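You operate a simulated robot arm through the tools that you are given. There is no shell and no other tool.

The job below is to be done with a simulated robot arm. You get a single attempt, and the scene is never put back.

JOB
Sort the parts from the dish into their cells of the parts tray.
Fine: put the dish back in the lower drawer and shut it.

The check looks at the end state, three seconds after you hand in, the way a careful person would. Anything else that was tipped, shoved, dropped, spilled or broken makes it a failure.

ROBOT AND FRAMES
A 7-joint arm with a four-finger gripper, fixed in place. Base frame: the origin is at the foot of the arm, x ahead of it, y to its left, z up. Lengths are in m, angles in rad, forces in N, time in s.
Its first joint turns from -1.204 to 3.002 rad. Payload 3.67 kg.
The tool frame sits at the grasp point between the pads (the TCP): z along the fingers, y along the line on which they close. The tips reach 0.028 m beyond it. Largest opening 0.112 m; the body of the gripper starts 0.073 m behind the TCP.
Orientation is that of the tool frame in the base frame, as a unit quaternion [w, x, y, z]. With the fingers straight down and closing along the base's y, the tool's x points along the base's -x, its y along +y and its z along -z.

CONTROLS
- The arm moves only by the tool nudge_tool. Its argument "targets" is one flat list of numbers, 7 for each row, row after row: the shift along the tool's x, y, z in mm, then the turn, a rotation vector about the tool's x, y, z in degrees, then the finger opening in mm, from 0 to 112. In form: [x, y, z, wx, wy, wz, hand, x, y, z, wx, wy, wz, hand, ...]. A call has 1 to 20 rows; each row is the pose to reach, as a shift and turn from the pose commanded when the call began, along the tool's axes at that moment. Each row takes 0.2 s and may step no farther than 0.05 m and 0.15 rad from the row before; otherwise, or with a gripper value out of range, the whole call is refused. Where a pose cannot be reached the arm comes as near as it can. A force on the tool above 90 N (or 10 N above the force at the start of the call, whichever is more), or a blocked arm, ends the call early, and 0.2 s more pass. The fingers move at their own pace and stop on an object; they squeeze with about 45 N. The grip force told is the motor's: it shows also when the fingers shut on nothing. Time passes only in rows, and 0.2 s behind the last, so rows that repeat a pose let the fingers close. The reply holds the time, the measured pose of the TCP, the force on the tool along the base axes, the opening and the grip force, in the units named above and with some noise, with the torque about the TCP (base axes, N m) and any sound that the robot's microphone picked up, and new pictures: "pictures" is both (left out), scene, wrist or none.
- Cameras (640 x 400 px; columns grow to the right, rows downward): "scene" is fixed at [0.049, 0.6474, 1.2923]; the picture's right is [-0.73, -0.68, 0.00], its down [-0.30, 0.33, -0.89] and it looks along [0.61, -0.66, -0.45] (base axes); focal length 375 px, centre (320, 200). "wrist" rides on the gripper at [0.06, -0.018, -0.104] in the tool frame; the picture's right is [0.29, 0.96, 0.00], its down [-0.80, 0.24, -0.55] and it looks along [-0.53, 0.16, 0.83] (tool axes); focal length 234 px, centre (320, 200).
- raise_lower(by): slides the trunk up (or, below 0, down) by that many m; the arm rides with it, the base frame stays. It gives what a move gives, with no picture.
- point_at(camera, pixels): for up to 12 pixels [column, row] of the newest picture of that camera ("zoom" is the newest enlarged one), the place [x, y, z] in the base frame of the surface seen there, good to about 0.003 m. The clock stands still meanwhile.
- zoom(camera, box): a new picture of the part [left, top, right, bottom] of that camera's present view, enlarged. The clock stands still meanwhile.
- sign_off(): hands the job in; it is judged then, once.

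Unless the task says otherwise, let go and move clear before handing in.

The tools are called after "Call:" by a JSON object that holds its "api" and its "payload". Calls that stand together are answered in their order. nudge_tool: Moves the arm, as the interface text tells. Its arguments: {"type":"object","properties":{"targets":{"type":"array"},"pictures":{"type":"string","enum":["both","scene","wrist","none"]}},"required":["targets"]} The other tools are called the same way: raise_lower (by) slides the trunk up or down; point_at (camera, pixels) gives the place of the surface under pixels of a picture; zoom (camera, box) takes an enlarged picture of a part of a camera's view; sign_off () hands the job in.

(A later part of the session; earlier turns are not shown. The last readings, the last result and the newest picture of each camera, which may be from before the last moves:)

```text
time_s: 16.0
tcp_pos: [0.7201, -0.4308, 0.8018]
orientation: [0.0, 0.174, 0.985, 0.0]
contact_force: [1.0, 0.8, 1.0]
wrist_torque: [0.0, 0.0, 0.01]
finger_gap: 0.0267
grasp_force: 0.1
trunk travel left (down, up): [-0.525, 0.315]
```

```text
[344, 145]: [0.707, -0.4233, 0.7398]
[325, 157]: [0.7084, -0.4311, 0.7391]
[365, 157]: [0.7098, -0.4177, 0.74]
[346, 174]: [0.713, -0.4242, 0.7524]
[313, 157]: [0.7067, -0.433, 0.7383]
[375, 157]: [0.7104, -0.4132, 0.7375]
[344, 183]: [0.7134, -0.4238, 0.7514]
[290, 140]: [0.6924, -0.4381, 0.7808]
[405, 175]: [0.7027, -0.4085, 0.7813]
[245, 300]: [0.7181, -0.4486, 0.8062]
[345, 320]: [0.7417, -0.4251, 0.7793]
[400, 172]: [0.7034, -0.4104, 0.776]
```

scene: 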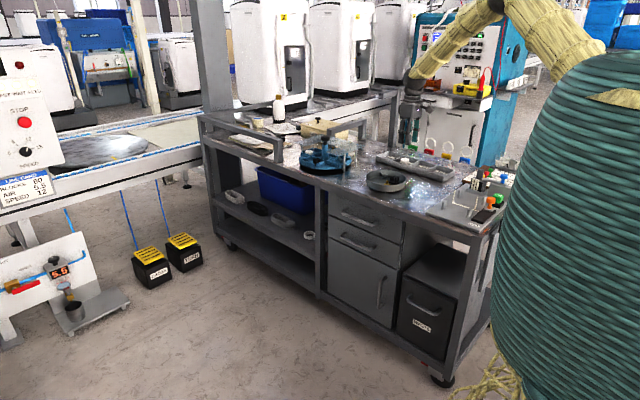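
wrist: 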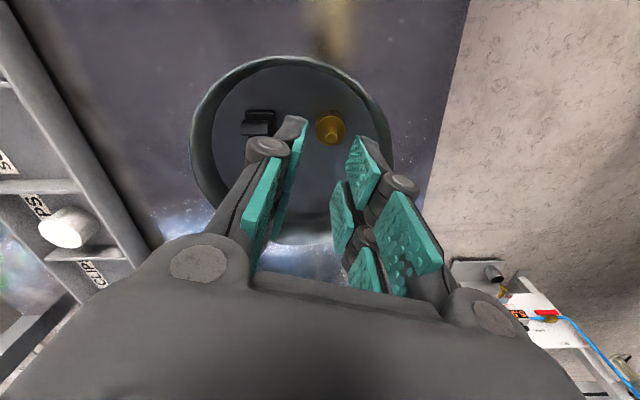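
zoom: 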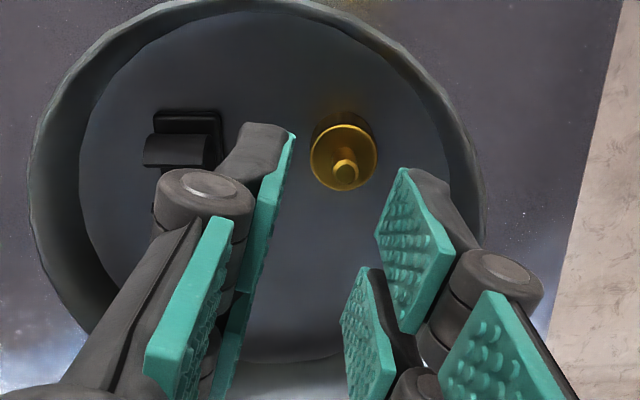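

Relative to the fingers the screw sits ~3 mm toward +y. I'll shift (-4,+3) mm, narrow to 25 mm, descend and close on the knurled head.

Call:
{"api": "nudge_tool", "payload": {"targets": [-4, 3, 15, 0, 0, 0, 25, -4, 3, 30, 0, 0, 0, 25, -4, 3, 46, 0, 0, 0, 25, -4, 3, 46, 0, 0, 0, 25], "pictures": "wrist"}}

Call:
{"api": "zoom", "payload": {"camera": "wrist", "box": [220, 60, 420, 240]}}

```text
time_s: 17.0
tcp_pos: [0.7226, -0.4314, 0.7521]
orientation: [-0.002, 0.175, 0.985, 0.001]
contact_force: [-0.8, 0.4, 0.9]
wrist_torque: [-0.03, -0.04, 0.01]
finger_gap: 0.0246
grasp_force: 0.1
trunk travel left (down, up): [-0.525, 0.315]
```

wrist: 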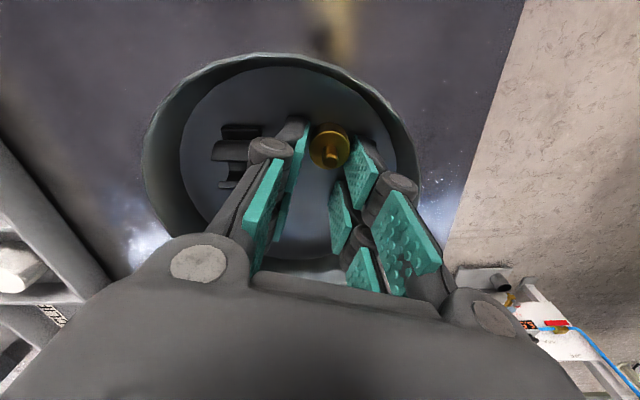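

```text
2.22 times, centred on (320, 150) of wrist
```

zoom: 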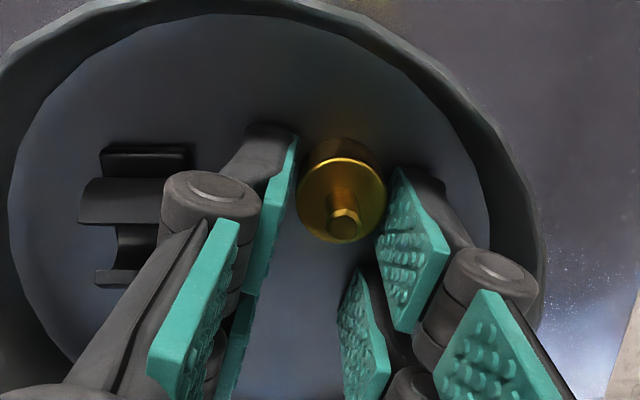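

The screw head is centred between the +x pads (tool ≈(0.019,0.000)) with no contact. I'll raise 2 mm off the floor and close.

Call:
{"api": "nudge_tool", "payload": {"targets": [0, 0, -2, 0, 0, 0, 25, 0, 0, -2, 0, 0, 0, 5, 0, 0, -2, 0, 0, 0, 5, 0, 0, -2, 0, 0, 0, 5], "pictures": "wrist"}}

```text
time_s: 18.0
tcp_pos: [0.7254, -0.4307, 0.7554]
orientation: [0.0, 0.174, 0.985, 0.0]
contact_force: [-0.3, 0.4, 0.5]
wrist_torque: [-0.01, -0.01, -0.03]
finger_gap: 0.0197
grasp_force: 45.1
trunk travel left (down, up): [-0.525, 0.315]
```

wrist: 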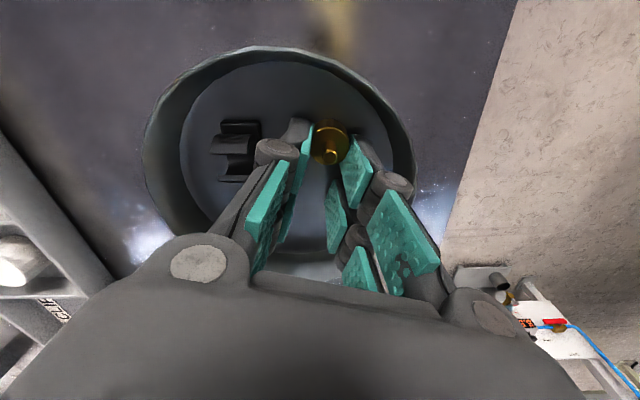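

Screw gripped (gap 0.0197, 45 N). I'll lift and carry it to over the SCREWS cell, returning yaw to 0.

Call:
{"api": "nudge_tool", "payload": {"targets": [0, 0, -45, 0, 0, 0, 5, 0, 0, -85, 0, 0, 0, 5, -11, -39, -85, 0, 0, -3.3, 5, -22, -77, -85, 0, 0, -6.7, 5, -33, -116, -85, 0, 0, -10, 5, -44, -155, -85, 0, 0, -13.3, 5, -55, -193, -85, 0, 0, -16.7, 5, -66, -232, -85, 0, 0, -20, 5, -66, -232, -55, 0, 0, -20, 5, -66, -232, -55, 0, 0, -20, 5], "pictures": "both"}}

Call:
{"api": "zoom", "payload": {"camera": "wrist", "box": [220, 60, 420, 240]}}

```text
time_s: 20.2
tcp_pos: [0.7054, -0.6717, 0.8136]
orientation: [0.001, 0.0, 1.0, 0.0]
contact_force: [-1.0, -0.5, -0.4]
wrist_torque: [-0.03, 0.03, 0.01]
finger_gap: 0.02
grasp_force: 44.9
trunk travel left (down, up): [-0.525, 0.315]
```

scene: 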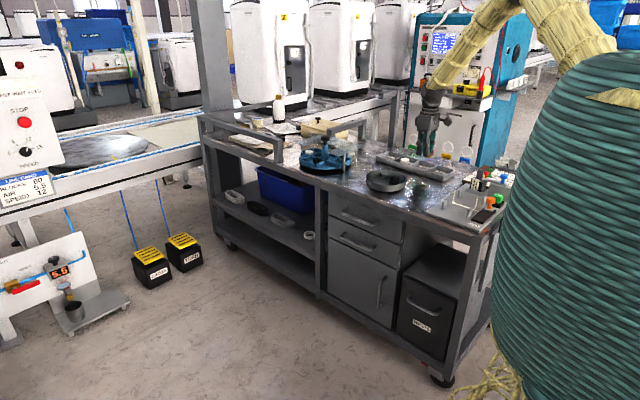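
wrist: 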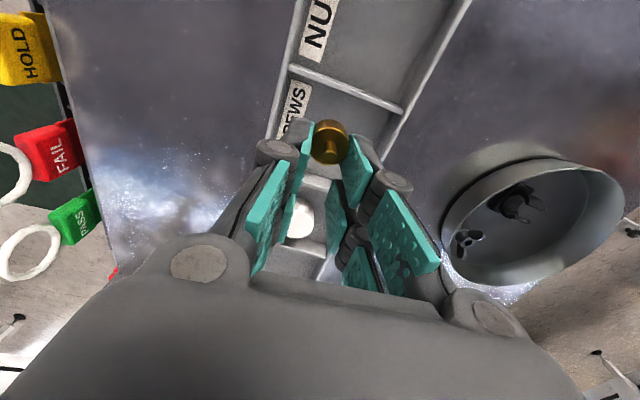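

```text
2.22 times, centred on (320, 150) of wrist
```

zoom: 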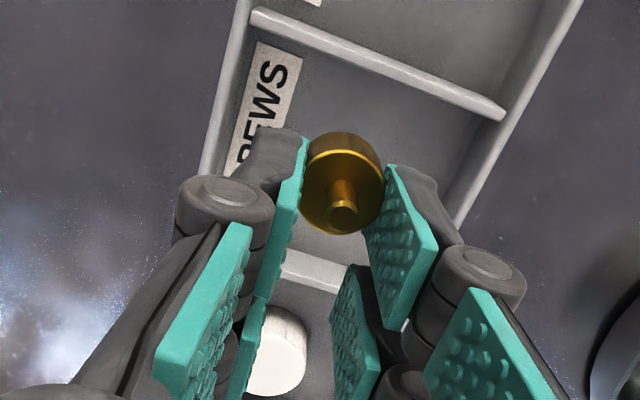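

Call:
{"api": "point_at", "payload": {"camera": "zoom", "pixels": [[270, 18], [380, 62], [490, 108], [310, 258], [330, 285], [300, 265], [275, 130], [395, 172], [470, 180], [300, 250], [400, 110]]}}

```text
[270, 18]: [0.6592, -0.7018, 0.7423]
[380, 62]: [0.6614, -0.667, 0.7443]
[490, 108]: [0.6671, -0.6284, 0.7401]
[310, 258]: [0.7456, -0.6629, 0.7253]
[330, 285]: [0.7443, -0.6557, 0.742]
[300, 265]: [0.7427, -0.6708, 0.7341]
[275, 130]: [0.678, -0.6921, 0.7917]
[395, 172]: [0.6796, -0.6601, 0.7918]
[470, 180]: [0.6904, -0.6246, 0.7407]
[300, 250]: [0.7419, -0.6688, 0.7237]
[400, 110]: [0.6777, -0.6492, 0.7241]
```

SCREWS cell interior is x≈0.666–0.741 and the fingers span 0.679–0.731: clear. I'll lower 54 mm, then release.

Call:
{"api": "nudge_tool", "payload": {"targets": [0, 0, 20, 0, 0, 0, 5, 0, 0, 40, 0, 0, 0, 5, 0, 0, 53, 0, 0, 0, 5, 0, 0, 53, 0, 0, 0, 5], "pictures": "none"}}

```text
time_s: 21.2
tcp_pos: [0.7054, -0.6705, 0.7587]
orientation: [0.0, 0.0, 1.0, 0.0]
contact_force: [0.0, -0.2, -0.5]
wrist_torque: [0.03, -0.04, 0.01]
finger_gap: 0.0202
grasp_force: 44.9
trunk travel left (down, up): [-0.525, 0.315]
```

No contact yet at z 0.7587; I'll go 2.5 mm lower, open to 34 mm and lift away.

Call:
{"api": "nudge_tool", "payload": {"targets": [0, 0, 2.5, 0, 0, 0, 5, 0, 0, 2.5, 0, 0, 0, 34, 0, 0, 2.5, 0, 0, 0, 34, 0, 0, -20, 0, 0, 0, 34, 0, 0, -60, 0, 0, 0, 34, 0, 0, -95, 0, 0, 0, 34], "pictures": "both"}}

Call:
{"api": "zoom", "payload": {"camera": "scene", "box": [360, 130, 460, 195]}}

```text
time_s: 22.6
tcp_pos: [0.7066, -0.672, 0.8551]
orientation: [-0.001, 0.0, 1.0, -0.001]
contact_force: [0.1, -0.2, -0.5]
wrist_torque: [0.05, -0.03, 0.01]
finger_gap: 0.0343
grasp_force: 0.0
trunk travel left (down, up): [-0.525, 0.315]
```

scene: 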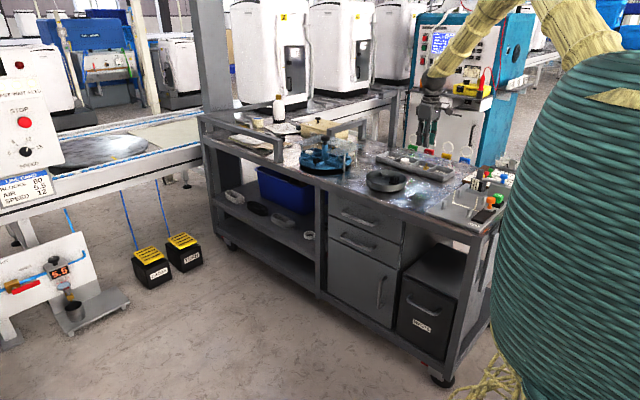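
wrist: 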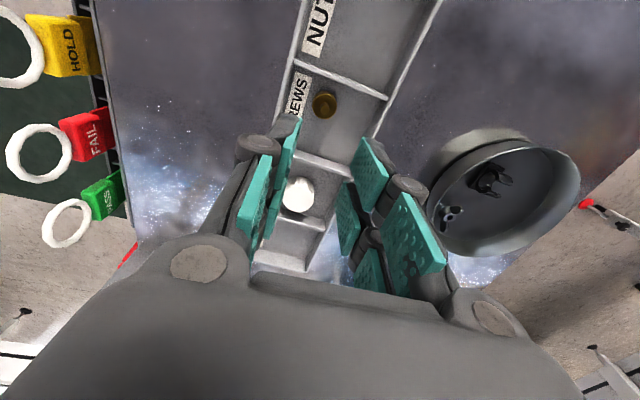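

```text
6.15 times, centred on (410, 162) of scene
```

zoom: 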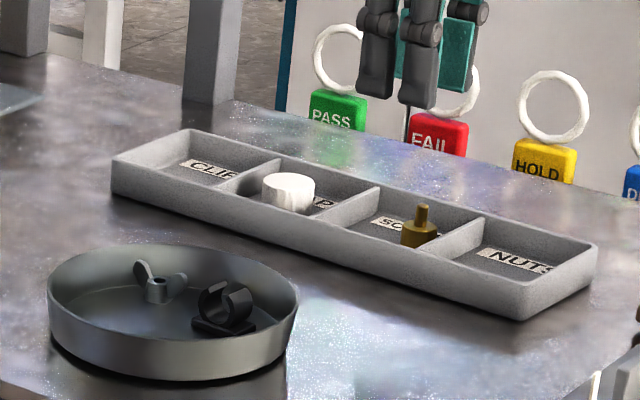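

The screw stands in the SCREWS cell. Now back over the dish to locate the clip precisely.

Call:
{"api": "nudge_tool", "payload": {"targets": [10, 40, 0, 0, 0, 0, 34, 20, 80, 0, 0, 0, 0, 34, 30, 120, 0, 0, 0, 0, 60, 40, 160, 0, 0, 0, 0, 90, 48, 196, 0, 0, 0, 0, 112, 48, 196, 0, 0, 0, 0, 112], "pictures": "wrist"}}

Call:
{"api": "zoom", "payload": {"camera": "wrist", "box": [246, 116, 396, 254]}}

```text
time_s: 24.0
tcp_pos: [0.6598, -0.4733, 0.8538]
orientation: [0.0, 0.001, 1.0, 0.001]
contact_force: [0.2, -0.3, -0.4]
wrist_torque: [0.03, -0.01, 0.0]
finger_gap: 0.1119
grasp_force: 0.1
trunk travel left (down, up): [-0.525, 0.315]
```

wrist: 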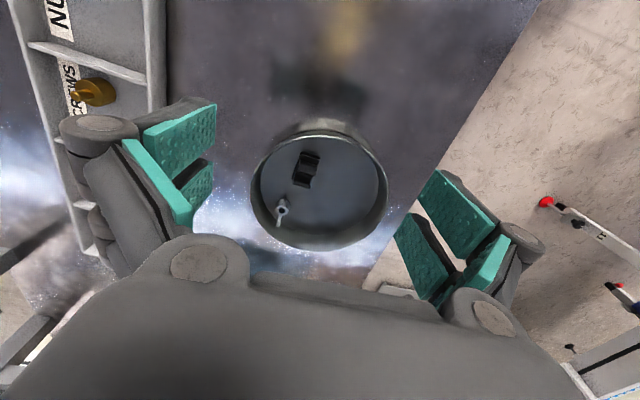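

```text
2.90 times, centred on (321, 185) of wrist
```

zoom: 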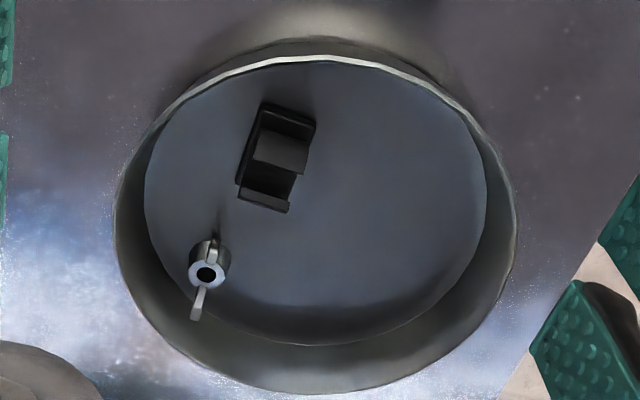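

Clip at zoom (278,157), wing nut hub at (208,268). I'll read the clip's corners.

Call:
{"api": "point_at", "payload": {"camera": "zoom", "pixels": [[266, 106], [313, 120], [258, 133], [303, 145], [256, 155], [300, 168], [240, 182], [285, 205], [265, 190], [222, 240], [200, 315], [208, 272]]}}

```text
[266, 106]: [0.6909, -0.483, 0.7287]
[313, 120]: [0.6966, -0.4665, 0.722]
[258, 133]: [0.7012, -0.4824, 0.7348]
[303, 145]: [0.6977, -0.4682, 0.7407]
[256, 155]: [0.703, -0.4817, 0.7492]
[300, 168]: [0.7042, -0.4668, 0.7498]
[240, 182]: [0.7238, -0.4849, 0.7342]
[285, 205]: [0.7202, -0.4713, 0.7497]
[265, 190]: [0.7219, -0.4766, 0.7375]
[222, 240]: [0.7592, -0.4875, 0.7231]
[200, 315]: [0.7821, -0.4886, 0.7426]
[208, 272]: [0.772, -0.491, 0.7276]
```

The readings differ by several mm from the first ones, so I'll re-measure the dish rim to see whether the dish shifted.

Call:
{"api": "point_at", "payload": {"camera": "zoom", "pixels": [[340, 60], [240, 80], [430, 82], [490, 140], [515, 205], [510, 270], [440, 365], [380, 385], [290, 390], [150, 320], [116, 210], [160, 125]]}}

Call:
{"api": "point_at", "payload": {"camera": "scene", "pixels": [[368, 182], [385, 169], [408, 182], [386, 178], [395, 181], [385, 177]]}}

Call:
{"api": "zoom", "payload": {"camera": "scene", "box": [355, 155, 419, 205]}}

```text
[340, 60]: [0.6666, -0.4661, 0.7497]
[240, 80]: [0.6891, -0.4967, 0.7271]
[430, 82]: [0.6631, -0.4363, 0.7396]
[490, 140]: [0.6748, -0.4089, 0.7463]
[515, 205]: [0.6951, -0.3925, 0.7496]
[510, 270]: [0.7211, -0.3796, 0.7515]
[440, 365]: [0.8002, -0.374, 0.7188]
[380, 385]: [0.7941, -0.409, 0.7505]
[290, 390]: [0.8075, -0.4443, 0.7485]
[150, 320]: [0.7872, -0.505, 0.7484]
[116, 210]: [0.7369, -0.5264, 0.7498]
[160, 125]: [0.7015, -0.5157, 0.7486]
```

```text
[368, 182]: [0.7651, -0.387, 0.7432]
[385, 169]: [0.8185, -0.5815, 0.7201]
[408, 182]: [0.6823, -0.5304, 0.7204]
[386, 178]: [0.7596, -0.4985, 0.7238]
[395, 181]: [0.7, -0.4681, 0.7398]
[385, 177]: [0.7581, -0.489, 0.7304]
```

```text
8.00 times, centred on (387, 180) of scene
```

zoom: 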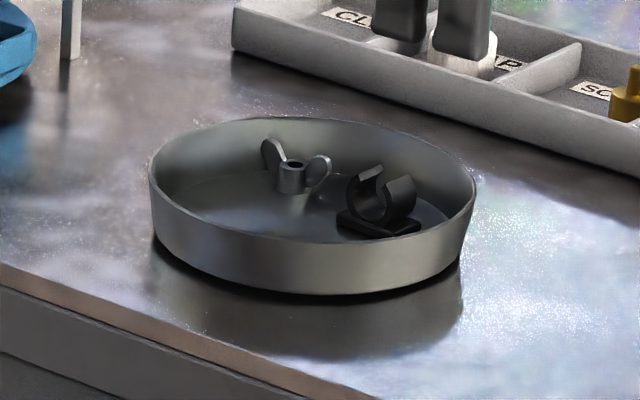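

The dish shifted only ~3 mm (centre now ≈(0.7365,-0.4525)), harmless. Clip centre ≈(0.707,-0.475), long axis along x; I'll approach with yaw 0 so the +x-column pads straddle it.

Call:
{"api": "nudge_tool", "payload": {"targets": [-20, 0, 0, 0, 0, 0, 80, -40, -1, 10, 0, 0, 0, 50, -59, -2, 30, 0, 0, 0, 27, -59, -2, 46, 0, 0, 0, 25, -59, -2, 46, 0, 0, 0, 25], "pictures": "wrist"}}

Call:
{"api": "zoom", "payload": {"camera": "wrist", "box": [220, 60, 420, 240]}}

```text
time_s: 25.2
tcp_pos: [0.7194, -0.4769, 0.8077]
orientation: [0.0, -0.001, 1.0, 0.0]
contact_force: [0.1, -0.8, 0.7]
wrist_torque: [0.0, -0.01, -0.01]
finger_gap: 0.0249
grasp_force: 0.1
trunk travel left (down, up): [-0.525, 0.315]
```

wrist: 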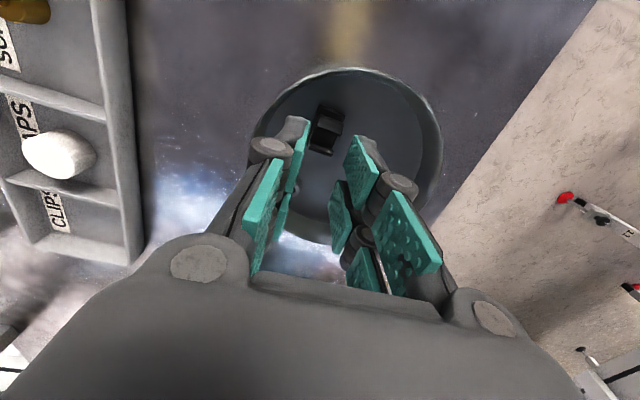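

```text
2.22 times, centred on (320, 150) of wrist
```

zoom: 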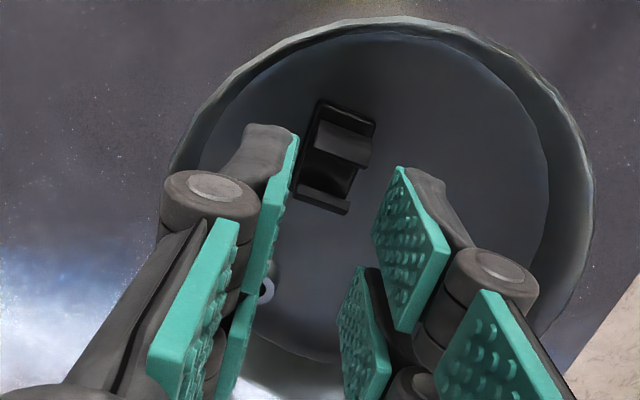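

The wing nut's near wing tip would be only ~2 mm from the other finger column at yaw 0, so I'll turn -12° and shift slightly, which leaves both parts clear, and re-check.

Call:
{"api": "nudge_tool", "payload": {"targets": [-1.5, 1, 0, 0, 0, 6, 25, -3, 1.5, 0, 0, 0, 12, 25, -3, 1.5, 15, 0, 0, 12, 25, -3, 1.5, 15, 0, 0, 12, 25], "pictures": "wrist"}}

Call:
{"api": "zoom", "payload": {"camera": "wrist", "box": [220, 60, 420, 240]}}

```text
time_s: 26.2
tcp_pos: [0.7215, -0.4747, 0.7935]
orientation: [0.0, 0.105, 0.994, 0.0]
contact_force: [0.4, 0.4, 0.4]
wrist_torque: [0.02, -0.01, 0.0]
finger_gap: 0.025
grasp_force: 0.0
trunk travel left (down, up): [-0.525, 0.315]
```

wrist: 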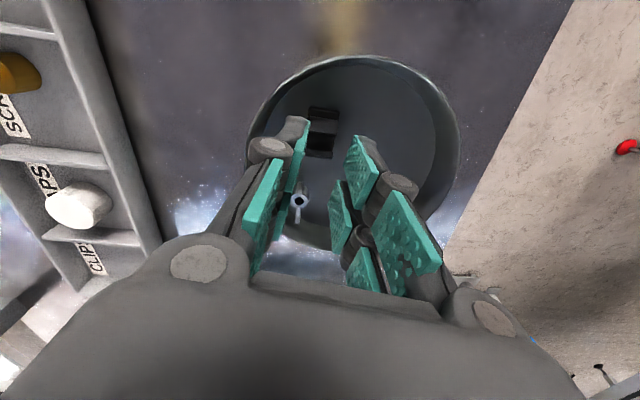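

```text
2.22 times, centred on (320, 150) of wrist
```

zoom: 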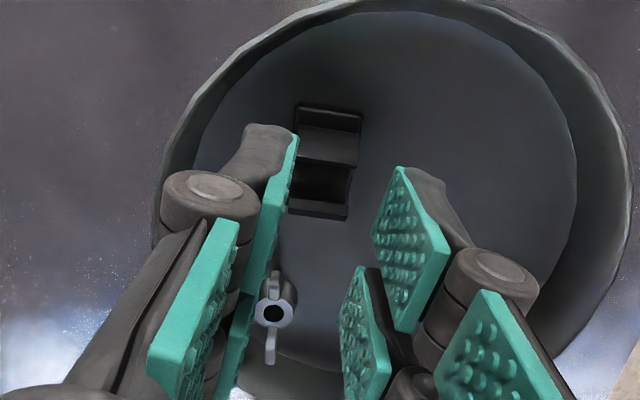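

Clip centre is at tool (0.0095,-0.001) and the wing nut is clear at x≈-0.034. I'll open to 30 mm, descend 37 mm and close.

Call:
{"api": "nudge_tool", "payload": {"targets": [0, -1, 0, 0, 0, 0, 30, 0, -1, 18, 0, 0, 0, 30, 0, -1, 30, 0, 0, 0, 30, 0, -1, 37, 0, 0, 0, 30, 0, -1, 37, 0, 0, 0, 30], "pictures": "wrist"}}

Call:
{"api": "zoom", "payload": {"camera": "wrist", "box": [220, 60, 420, 240]}}

```text
time_s: 27.4
tcp_pos: [0.7213, -0.4757, 0.7555]
orientation: [0.0, 0.105, 0.995, 0.0]
contact_force: [0.3, 0.2, -1.2]
wrist_torque: [0.02, -0.02, 0.0]
finger_gap: 0.0299
grasp_force: 0.0
trunk travel left (down, up): [-0.525, 0.315]
```

wrist: 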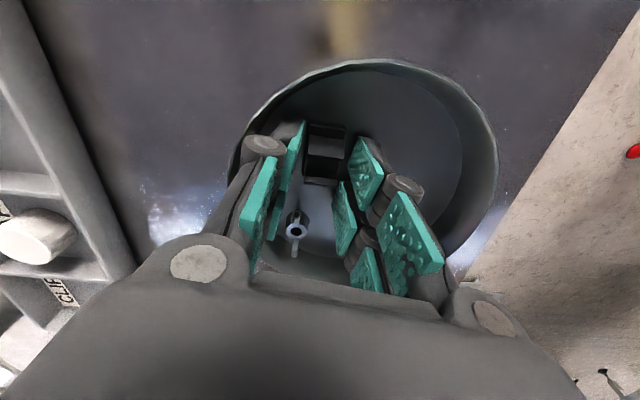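

```text
2.22 times, centred on (320, 150) of wrist
```

zoom: 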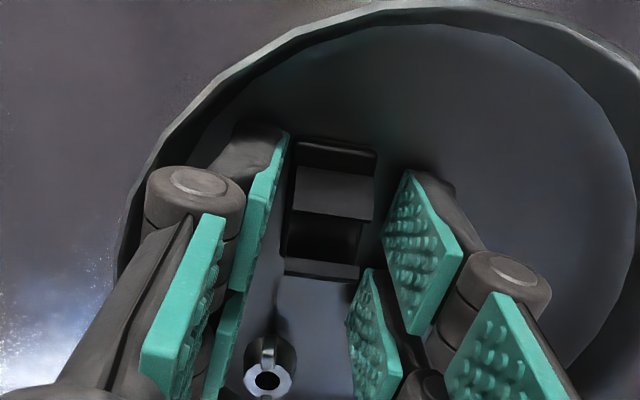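

The clip is nicely between the pads with no contact. Closing now.

Call:
{"api": "nudge_tool", "payload": {"targets": [0, 0, -1, 0, 0, 0, 5, 0, 0, -1, 0, 0, 0, 5, 0, 0, -1, 0, 0, 0, 5, 0, 0, -1, 0, 0, 0, 5], "pictures": "wrist"}}

Call:
{"api": "zoom", "payload": {"camera": "wrist", "box": [220, 60, 420, 240]}}

```text
time_s: 28.4
tcp_pos: [0.7222, -0.4748, 0.7558]
orientation: [0.0, 0.104, 0.995, 0.001]
contact_force: [0.9, 1.6, 3.1]
wrist_torque: [0.0, -0.05, 0.03]
finger_gap: 0.0182
grasp_force: 45.2
trunk travel left (down, up): [-0.525, 0.315]
```

wrist: 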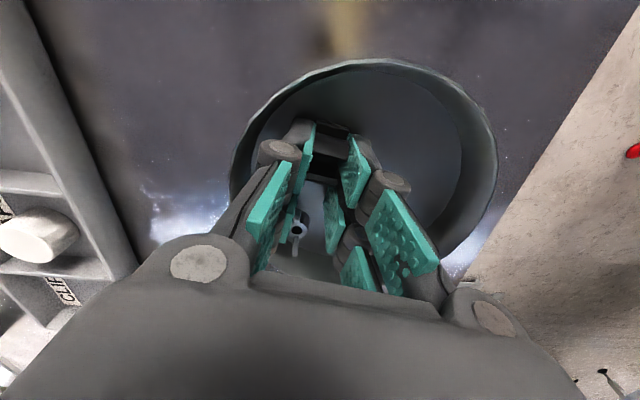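

```text
2.22 times, centred on (320, 150) of wrist
```

zoom: 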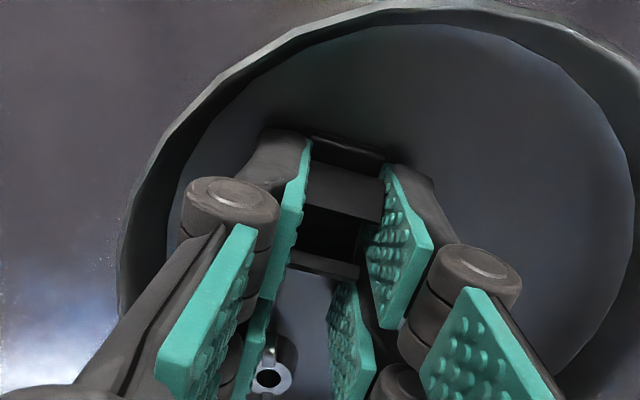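

Clip gripped (gap 0.0182, 45 N). I'll lift it 90 mm and carry it toward the CLIPS cell, returning yaw to 0.

Call:
{"api": "nudge_tool", "payload": {"targets": [0, 0, -20, 0, 0, 0, 5, 0, 0, -55, 0, 0, 0, 5, 0, 0, -90, 0, 0, 0, 5, -30, -27, -90, 0, 0, -2, 5, -59, -54, -90, 0, 0, -4, 5, -89, -81, -90, 0, 0, -6, 5, -118, -108, -90, 0, 0, -8, 5, -148, -136, -90, 0, 0, -10, 5, -178, -163, -90, 0, 0, -12, 5, -178, -163, -90, 0, 0, -12, 5], "pictures": "both"}}

Call:
{"api": "zoom", "payload": {"camera": "wrist", "box": [220, 60, 420, 240]}}

```text
time_s: 30.6
tcp_pos: [0.8606, -0.6726, 0.848]
orientation: [0.0, 0.0, 1.0, 0.0]
contact_force: [-0.4, -0.7, 0.6]
wrist_torque: [-0.04, 0.0, 0.02]
finger_gap: 0.0183
grasp_force: 45.0
trunk travel left (down, up): [-0.525, 0.315]
```

scene: 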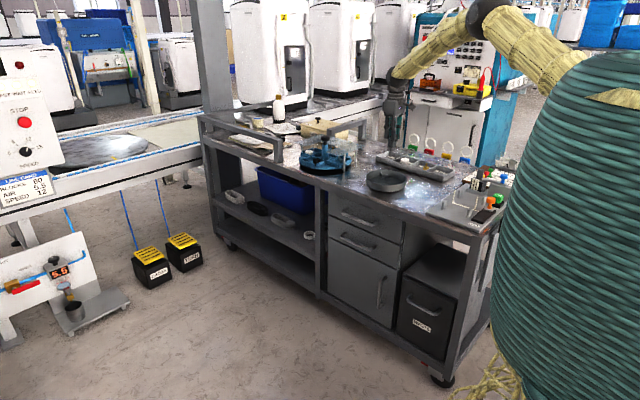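
wrist: 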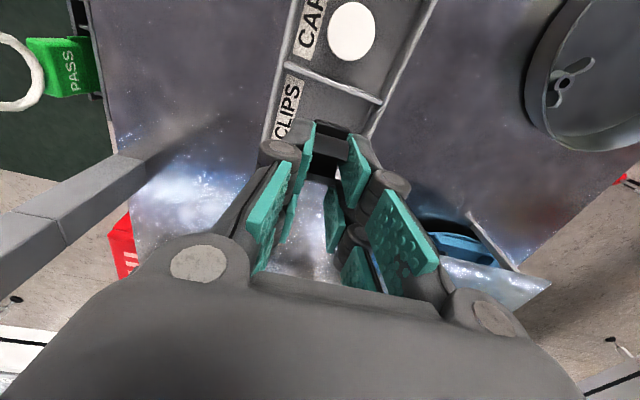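

```text
2.22 times, centred on (320, 150) of wrist
```

zoom: 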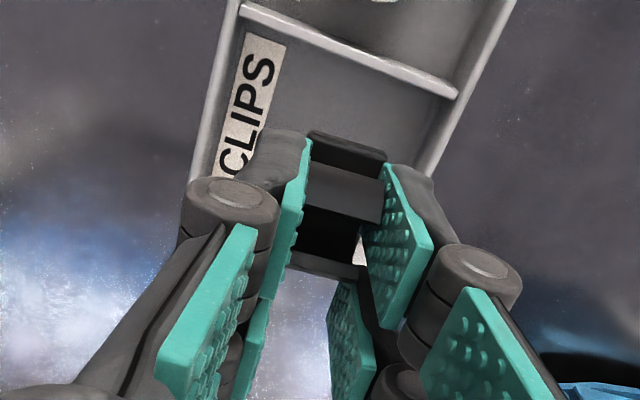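

The CLIPS cell is reachable vertically; the clip is held. I'll check the divider, rails and end wall positions from here.

Call:
{"api": "point_at", "payload": {"camera": "zoom", "pixels": [[260, 15], [350, 52], [440, 88], [215, 110], [450, 130], [300, 80], [400, 110], [330, 300], [310, 330]]}}

Call:
{"api": "zoom", "payload": {"camera": "scene", "box": [360, 110, 460, 180]}}

```text
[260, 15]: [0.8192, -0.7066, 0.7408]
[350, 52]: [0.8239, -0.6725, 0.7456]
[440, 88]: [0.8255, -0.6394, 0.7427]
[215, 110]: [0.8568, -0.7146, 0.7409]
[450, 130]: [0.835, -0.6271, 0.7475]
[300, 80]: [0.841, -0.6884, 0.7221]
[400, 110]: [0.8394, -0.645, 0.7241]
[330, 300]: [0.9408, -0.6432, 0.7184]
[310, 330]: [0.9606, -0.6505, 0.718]
```

```text
5.71 times, centred on (410, 145) of scene
```

zoom: 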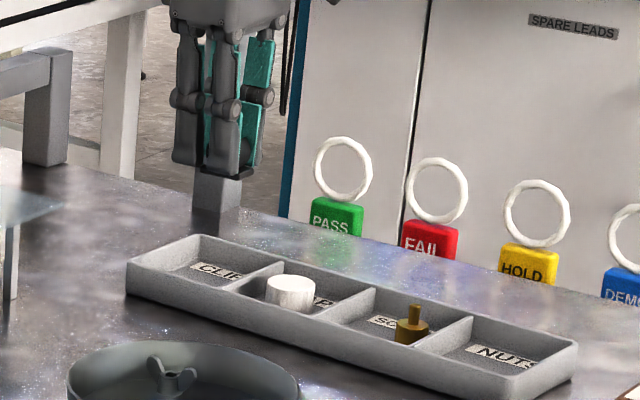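

The fingers (x 0.834–0.887) fit between the divider at 0.8225 and end wall at ~0.897. Lowering 87 mm in stages.

Call:
{"api": "nudge_tool", "payload": {"targets": [0, 0, 30, 0, 0, 0, 5, 0, 0, 60, 0, 0, 0, 5, 0, 0, 78, 0, 0, 0, 5, 0, 0, 87, 0, 0, 0, 5, 0, 0, 87, 0, 0, 0, 5], "pictures": "wrist"}}

Call:
{"api": "zoom", "payload": {"camera": "scene", "box": [360, 110, 460, 180]}}

```text
time_s: 31.8
tcp_pos: [0.8605, -0.6732, 0.7594]
orientation: [0.0, 0.0, 1.0, 0.0]
contact_force: [0.3, -0.6, 0.3]
wrist_torque: [-0.05, -0.02, -0.03]
finger_gap: 0.0181
grasp_force: 45.5
trunk travel left (down, up): [-0.525, 0.315]
```

wrist: 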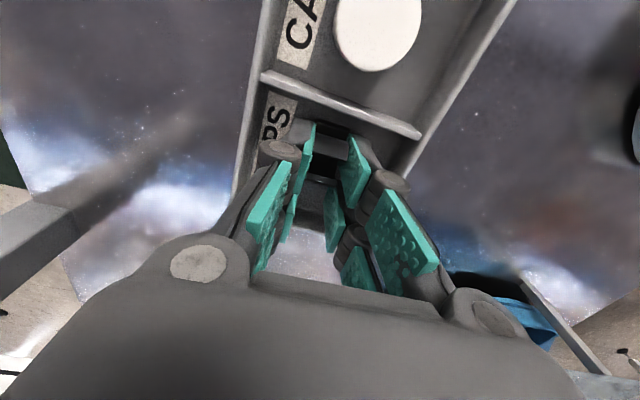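

```text
5.71 times, centred on (410, 145) of scene
```

zoom: 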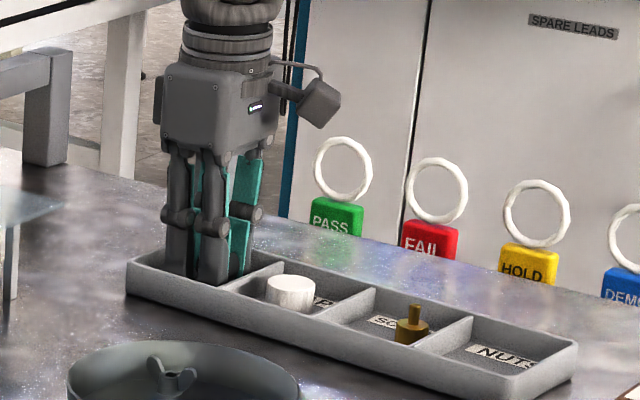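

Fingers are inside the CLIPS cell with no contact at z 0.759. I'll go 2 mm lower, release to 32 mm and lift straight up.

Call:
{"api": "nudge_tool", "payload": {"targets": [0, 0, 2, 0, 0, 0, 5, 0, 0, 2, 0, 0, 0, 32, 0, 0, 2, 0, 0, 0, 32, 0, 0, -20, 0, 0, 0, 32, 0, 0, -60, 0, 0, 0, 32, 0, 0, -95, 0, 0, 0, 32], "pictures": "both"}}

Call:
{"api": "zoom", "payload": {"camera": "scene", "box": [360, 130, 460, 195]}}

```text
time_s: 33.2
tcp_pos: [0.8612, -0.6734, 0.8555]
orientation: [0.0, 0.0, 1.0, 0.0]
contact_force: [-0.2, 0.1, 0.0]
wrist_torque: [0.02, 0.01, -0.02]
finger_gap: 0.0322
grasp_force: 0.0
trunk travel left (down, up): [-0.525, 0.315]
```

scene: 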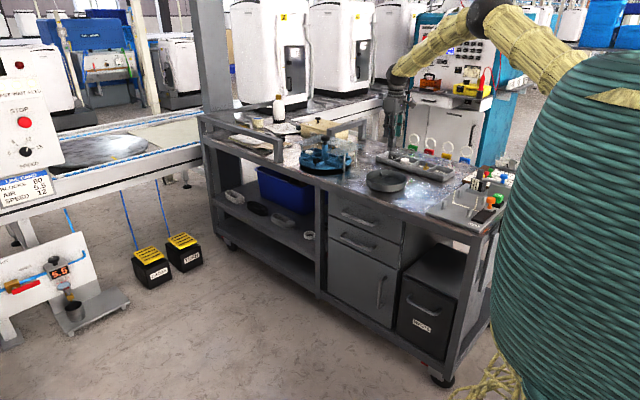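
wrist: 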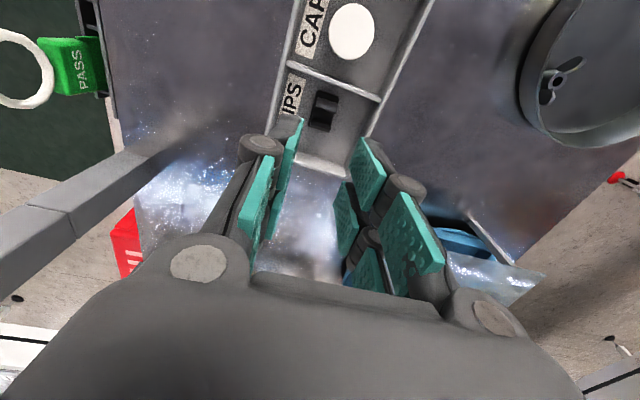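

```text
6.15 times, centred on (410, 162) of scene
```

zoom: 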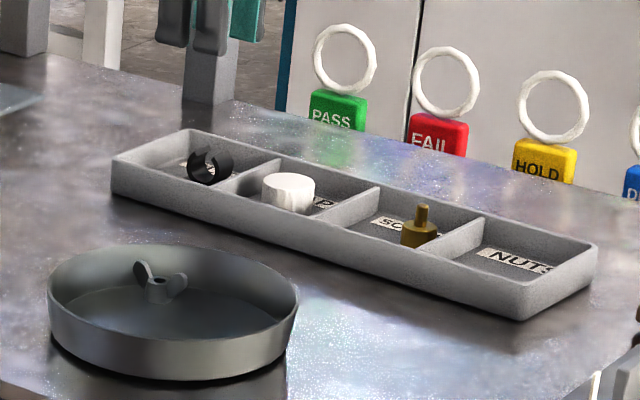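

Clip is in the CLIPS cell. Now back over the dish to view the wing nut.

Call:
{"api": "nudge_tool", "payload": {"targets": [30, 26, 0, 0, 0, 0, 32, 60, 53, 0, 0, 0, 0, 32, 90, 79, 0, 0, 0, 0, 32, 119, 105, 0, 0, 0, 0, 50, 149, 132, 0, 0, 0, 0, 80, 178, 158, 0, 0, 0, 0, 100, 178, 158, 0, 0, 0, 0, 100], "pictures": "wrist"}}

Call:
{"api": "zoom", "payload": {"camera": "wrist", "box": [250, 80, 430, 230]}}

```text
time_s: 34.8
tcp_pos: [0.6848, -0.5149, 0.8528]
orientation: [0.0, 0.0, 1.0, 0.001]
contact_force: [0.1, -0.9, 0.5]
wrist_torque: [0.02, 0.0, 0.02]
finger_gap: 0.0999
grasp_force: 0.0
trunk travel left (down, up): [-0.525, 0.315]
```

wrist: 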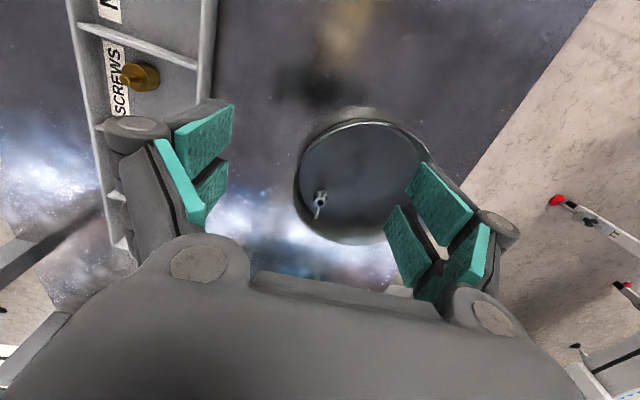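

```text
2.67 times, centred on (340, 155) of wrist
```

zoom: 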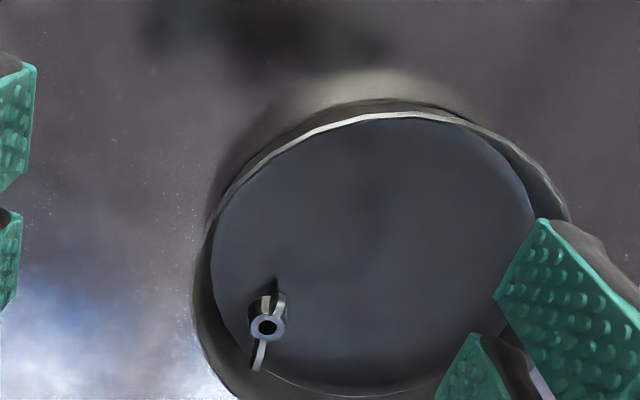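

Wing-nut hub is at about (0.767,-0.489) with wings along x. I'll pre-position with yaw -10° so the -x column takes the inner wing and hub edge, keeping clear of the dish wall.

Call:
{"api": "nudge_tool", "payload": {"targets": [-19, 10, 0, 0, 0, 3.3, 70, -38, 20, 10, 0, 0, 6.7, 40, -57, 30, 30, 0, 0, 10, 26, -57, 30, 48, 0, 0, 10, 24, -57, 30, 48, 0, 0, 10, 24], "pictures": "wrist"}}

Call:
{"api": "zoom", "payload": {"camera": "wrist", "box": [220, 100, 420, 280]}}

```text
time_s: 36.0
tcp_pos: [0.7405, -0.4835, 0.8069]
orientation: [0.0, 0.088, 0.996, -0.001]
contact_force: [0.3, 0.7, -0.9]
wrist_torque: [-0.03, -0.02, 0.04]
finger_gap: 0.0241
grasp_force: 0.1
trunk travel left (down, up): [-0.525, 0.315]
```

wrist: 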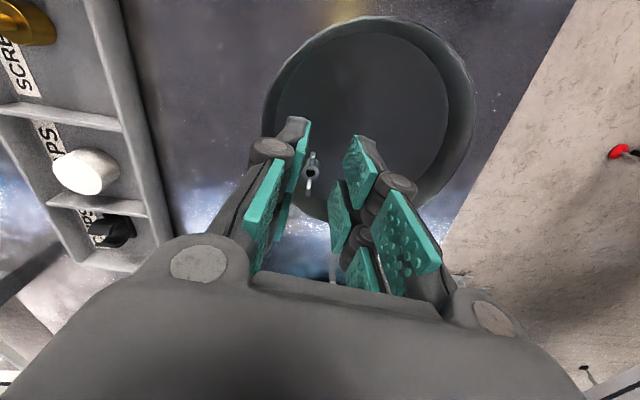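

```text
2.22 times, centred on (320, 190) of wrist
```

zoom: 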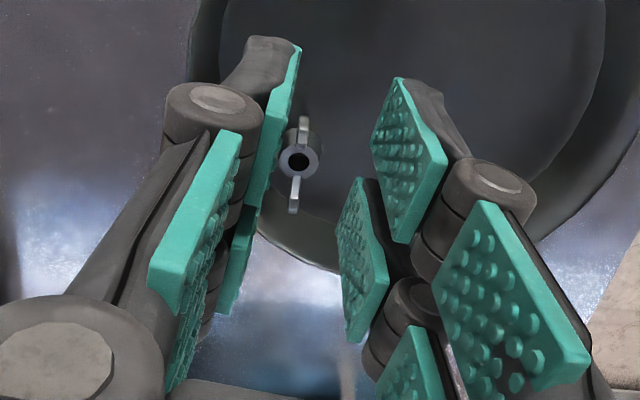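

The wing nut's hub maps to tool x≈-0.027, y≈0, with the inner wing between the -x pads. Descending 50 mm.

Call:
{"api": "nudge_tool", "payload": {"targets": [0, 0, 20, 0, 0, 0, 24, 0, 0, 38, 0, 0, 0, 24, 0, 0, 50, 0, 0, 0, 24, 0, 0, 50, 0, 0, 0, 24], "pictures": "wrist"}}

Call:
{"api": "zoom", "payload": {"camera": "wrist", "box": [220, 100, 420, 280]}}

```text
time_s: 37.0
tcp_pos: [0.7408, -0.4834, 0.7564]
orientation: [0.0, 0.087, 0.996, 0.0]
contact_force: [0.8, 0.1, -0.4]
wrist_torque: [0.0, 0.0, -0.02]
finger_gap: 0.0239
grasp_force: 0.1
trunk travel left (down, up): [-0.525, 0.315]
```

wrist: 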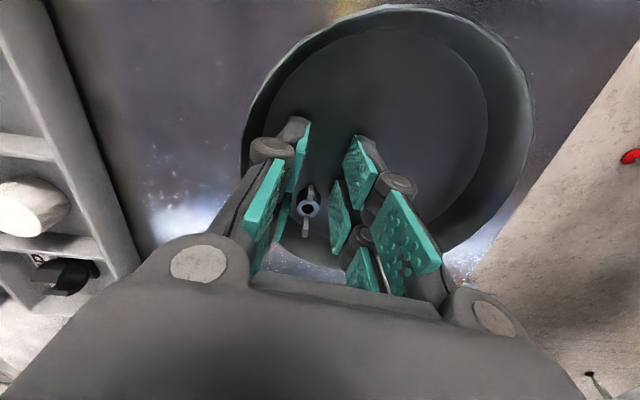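

```text
2.22 times, centred on (320, 190) of wrist
```

zoom: 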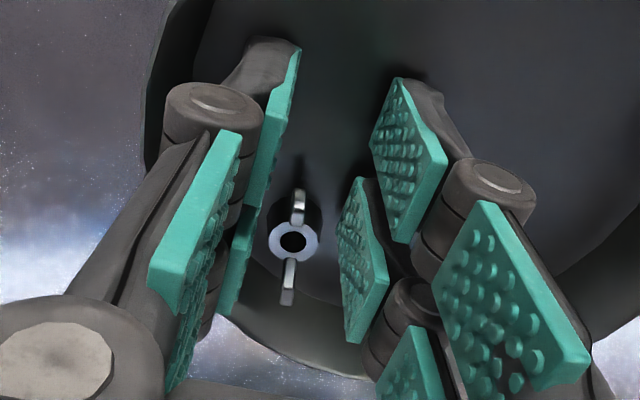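

The nut is between the -x pads with no contact. Closing.

Call:
{"api": "nudge_tool", "payload": {"targets": [0, 0, 0, 0, 0, 0, 0, 0, 0, 0, 0, 0, 0, 0, 0, 0, 0, 0, 0, 0, 0, 0, 0, 0, 0, 0, 0, 0], "pictures": "wrist"}}

Call:
{"api": "zoom", "payload": {"camera": "wrist", "box": [220, 100, 420, 280]}}

```text
time_s: 38.0
tcp_pos: [0.7408, -0.4835, 0.756]
orientation: [0.0, 0.088, 0.996, 0.0]
contact_force: [-0.2, -0.4, 0.5]
wrist_torque: [-0.02, 0.01, -0.01]
finger_gap: 0.0059
grasp_force: 40.7
trunk travel left (down, up): [-0.525, 0.315]
```

wrist: 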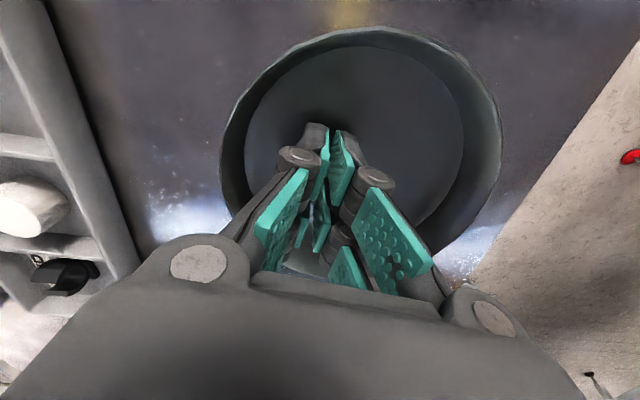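

```text
2.22 times, centred on (320, 190) of wrist
```

zoom: 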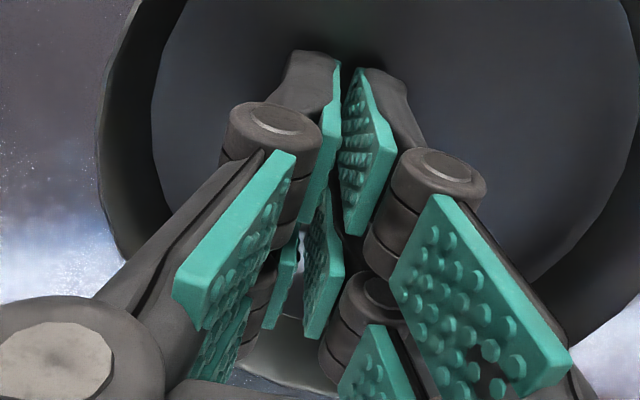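

The gap stopped at 5.9 mm and the dish seems to have slid a little (rim moved from (533,110) to (500,110)). I'll look at the scene before lifting.

Call:
{"api": "nudge_tool", "payload": {"targets": [0, 0, 0, 0, 0, 0, 0], "pictures": "both"}}

Call:
{"api": "zoom", "payload": {"camera": "scene", "box": [355, 150, 419, 200]}}

Call:
{"api": "point_at", "payload": {"camera": "wrist", "pixels": [[240, 105], [300, 48], [375, 28], [440, 50], [480, 90], [498, 140], [480, 210], [222, 160], [230, 205]]}}

```text
time_s: 38.4
tcp_pos: [0.7407, -0.4847, 0.756]
orientation: [0.0, 0.087, 0.996, 0.001]
contact_force: [-0.3, -0.1, 0.5]
wrist_torque: [-0.03, 0.03, 0.01]
finger_gap: 0.0061
grasp_force: 40.7
trunk travel left (down, up): [-0.525, 0.315]
```

scene: 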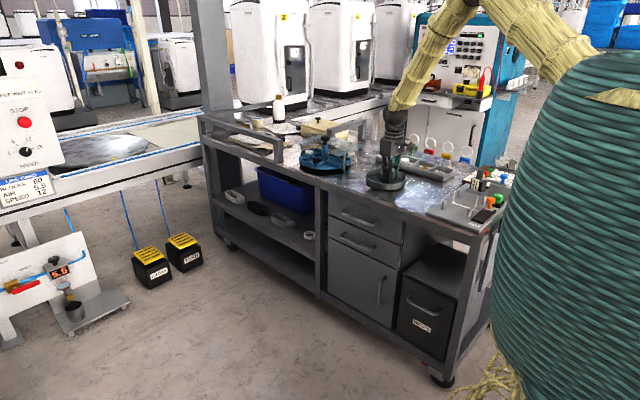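
wrist: 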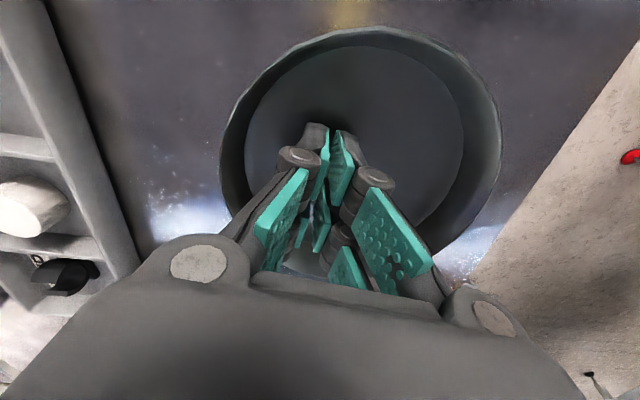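

```text
8.00 times, centred on (387, 175) of scene
```

zoom: 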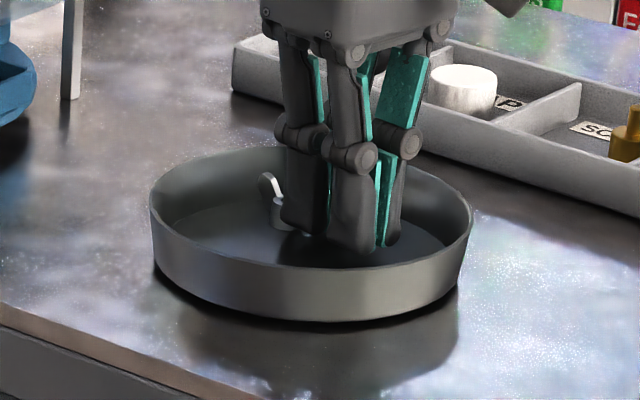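

```text
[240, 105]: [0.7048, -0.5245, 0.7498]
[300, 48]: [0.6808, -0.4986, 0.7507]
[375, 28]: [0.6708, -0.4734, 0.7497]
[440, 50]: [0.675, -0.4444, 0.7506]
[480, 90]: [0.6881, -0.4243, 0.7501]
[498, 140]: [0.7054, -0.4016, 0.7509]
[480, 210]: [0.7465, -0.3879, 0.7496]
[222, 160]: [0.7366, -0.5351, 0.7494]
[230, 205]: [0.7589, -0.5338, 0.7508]
```

The dish slid about 8 mm but stays well on the bench; the nut's outer wing sticks out of the -x pads, so its inner wing is held. I'll lift slowly 40 mm and check.

Call:
{"api": "nudge_tool", "payload": {"targets": [0, 0, -6, 0, 0, 0, 0, 0, 0, -15, 0, 0, 0, 0, 0, 0, -40, 0, 0, 0, 0, 0, 0, -60, 0, 0, 0, 0], "pictures": "both"}}

Call:
{"api": "zoom", "payload": {"camera": "scene", "box": [355, 140, 419, 200]}}

Call:
{"api": "zoom", "payload": {"camera": "wrist", "box": [220, 100, 420, 280]}}

```text
time_s: 39.4
tcp_pos: [0.7397, -0.4835, 0.8171]
orientation: [0.0, 0.087, 0.996, 0.0]
contact_force: [0.6, 0.4, 0.1]
wrist_torque: [0.0, -0.03, 0.01]
finger_gap: 0.0059
grasp_force: 41.0
trunk travel left (down, up): [-0.525, 0.315]
```

scene: 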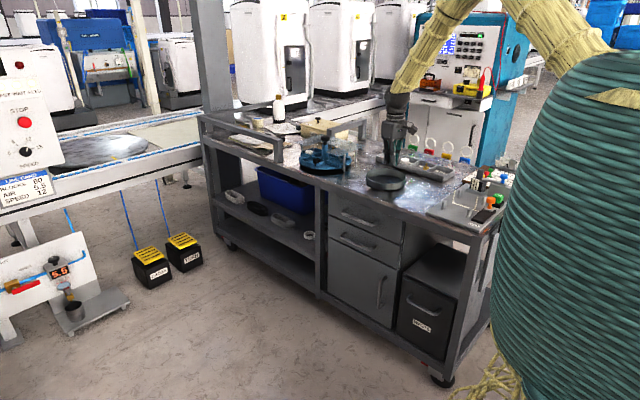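
wrist: 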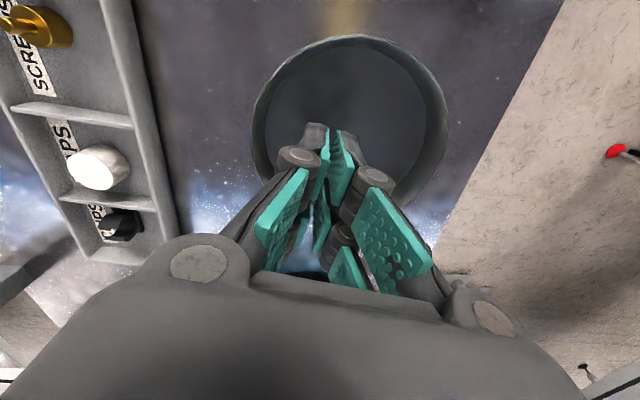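

```text
6.67 times, centred on (387, 170) of scene
```

zoom: 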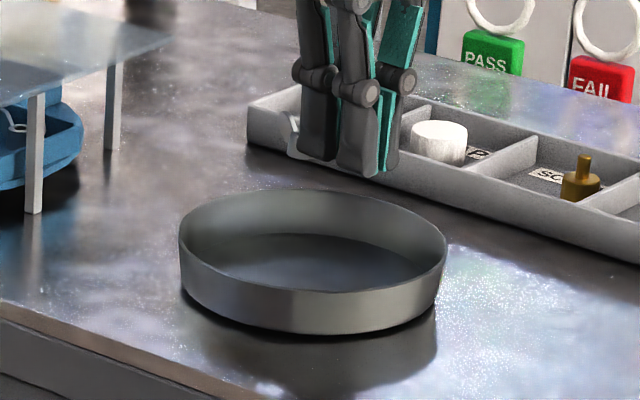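

```text
2.22 times, centred on (320, 190) of wrist
```

zoom: 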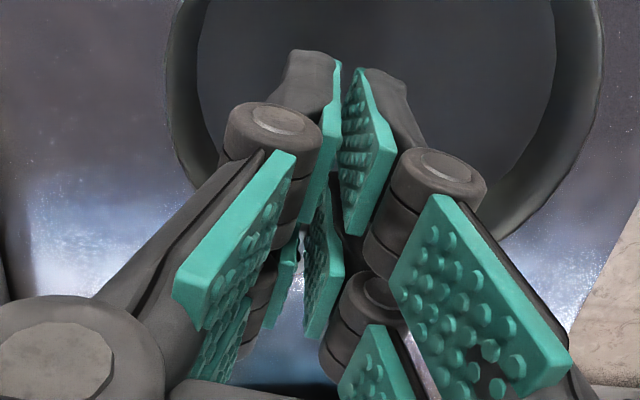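

The wing nut came up with the hand (its outer wing is visible at zoom (295,125)) and the dish is empty. I'll measure how far the nut protrudes beyond the pads.

Call:
{"api": "zoom", "payload": {"camera": "scene", "box": [370, 135, 410, 175]}}

```text
10.00 times, centred on (390, 155) of scene
```

zoom: 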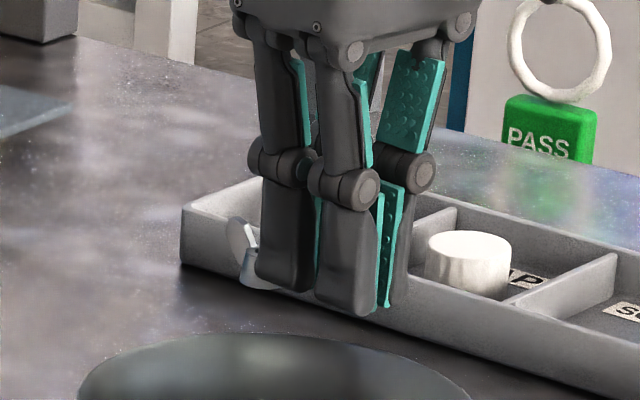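

Call:
{"api": "point_at", "payload": {"camera": "zoom", "pixels": [[236, 235], [232, 222], [252, 280], [245, 270], [260, 286], [290, 250], [345, 290], [285, 175], [250, 265], [268, 270], [275, 285]]}}

```text
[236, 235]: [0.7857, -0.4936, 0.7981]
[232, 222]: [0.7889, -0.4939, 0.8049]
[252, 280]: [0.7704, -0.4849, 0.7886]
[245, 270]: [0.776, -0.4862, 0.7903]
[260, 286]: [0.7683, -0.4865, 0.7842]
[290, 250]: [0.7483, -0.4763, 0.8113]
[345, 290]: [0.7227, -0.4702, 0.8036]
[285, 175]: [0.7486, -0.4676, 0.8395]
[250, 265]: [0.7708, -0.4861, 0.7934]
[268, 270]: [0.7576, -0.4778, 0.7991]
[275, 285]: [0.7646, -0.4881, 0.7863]
```

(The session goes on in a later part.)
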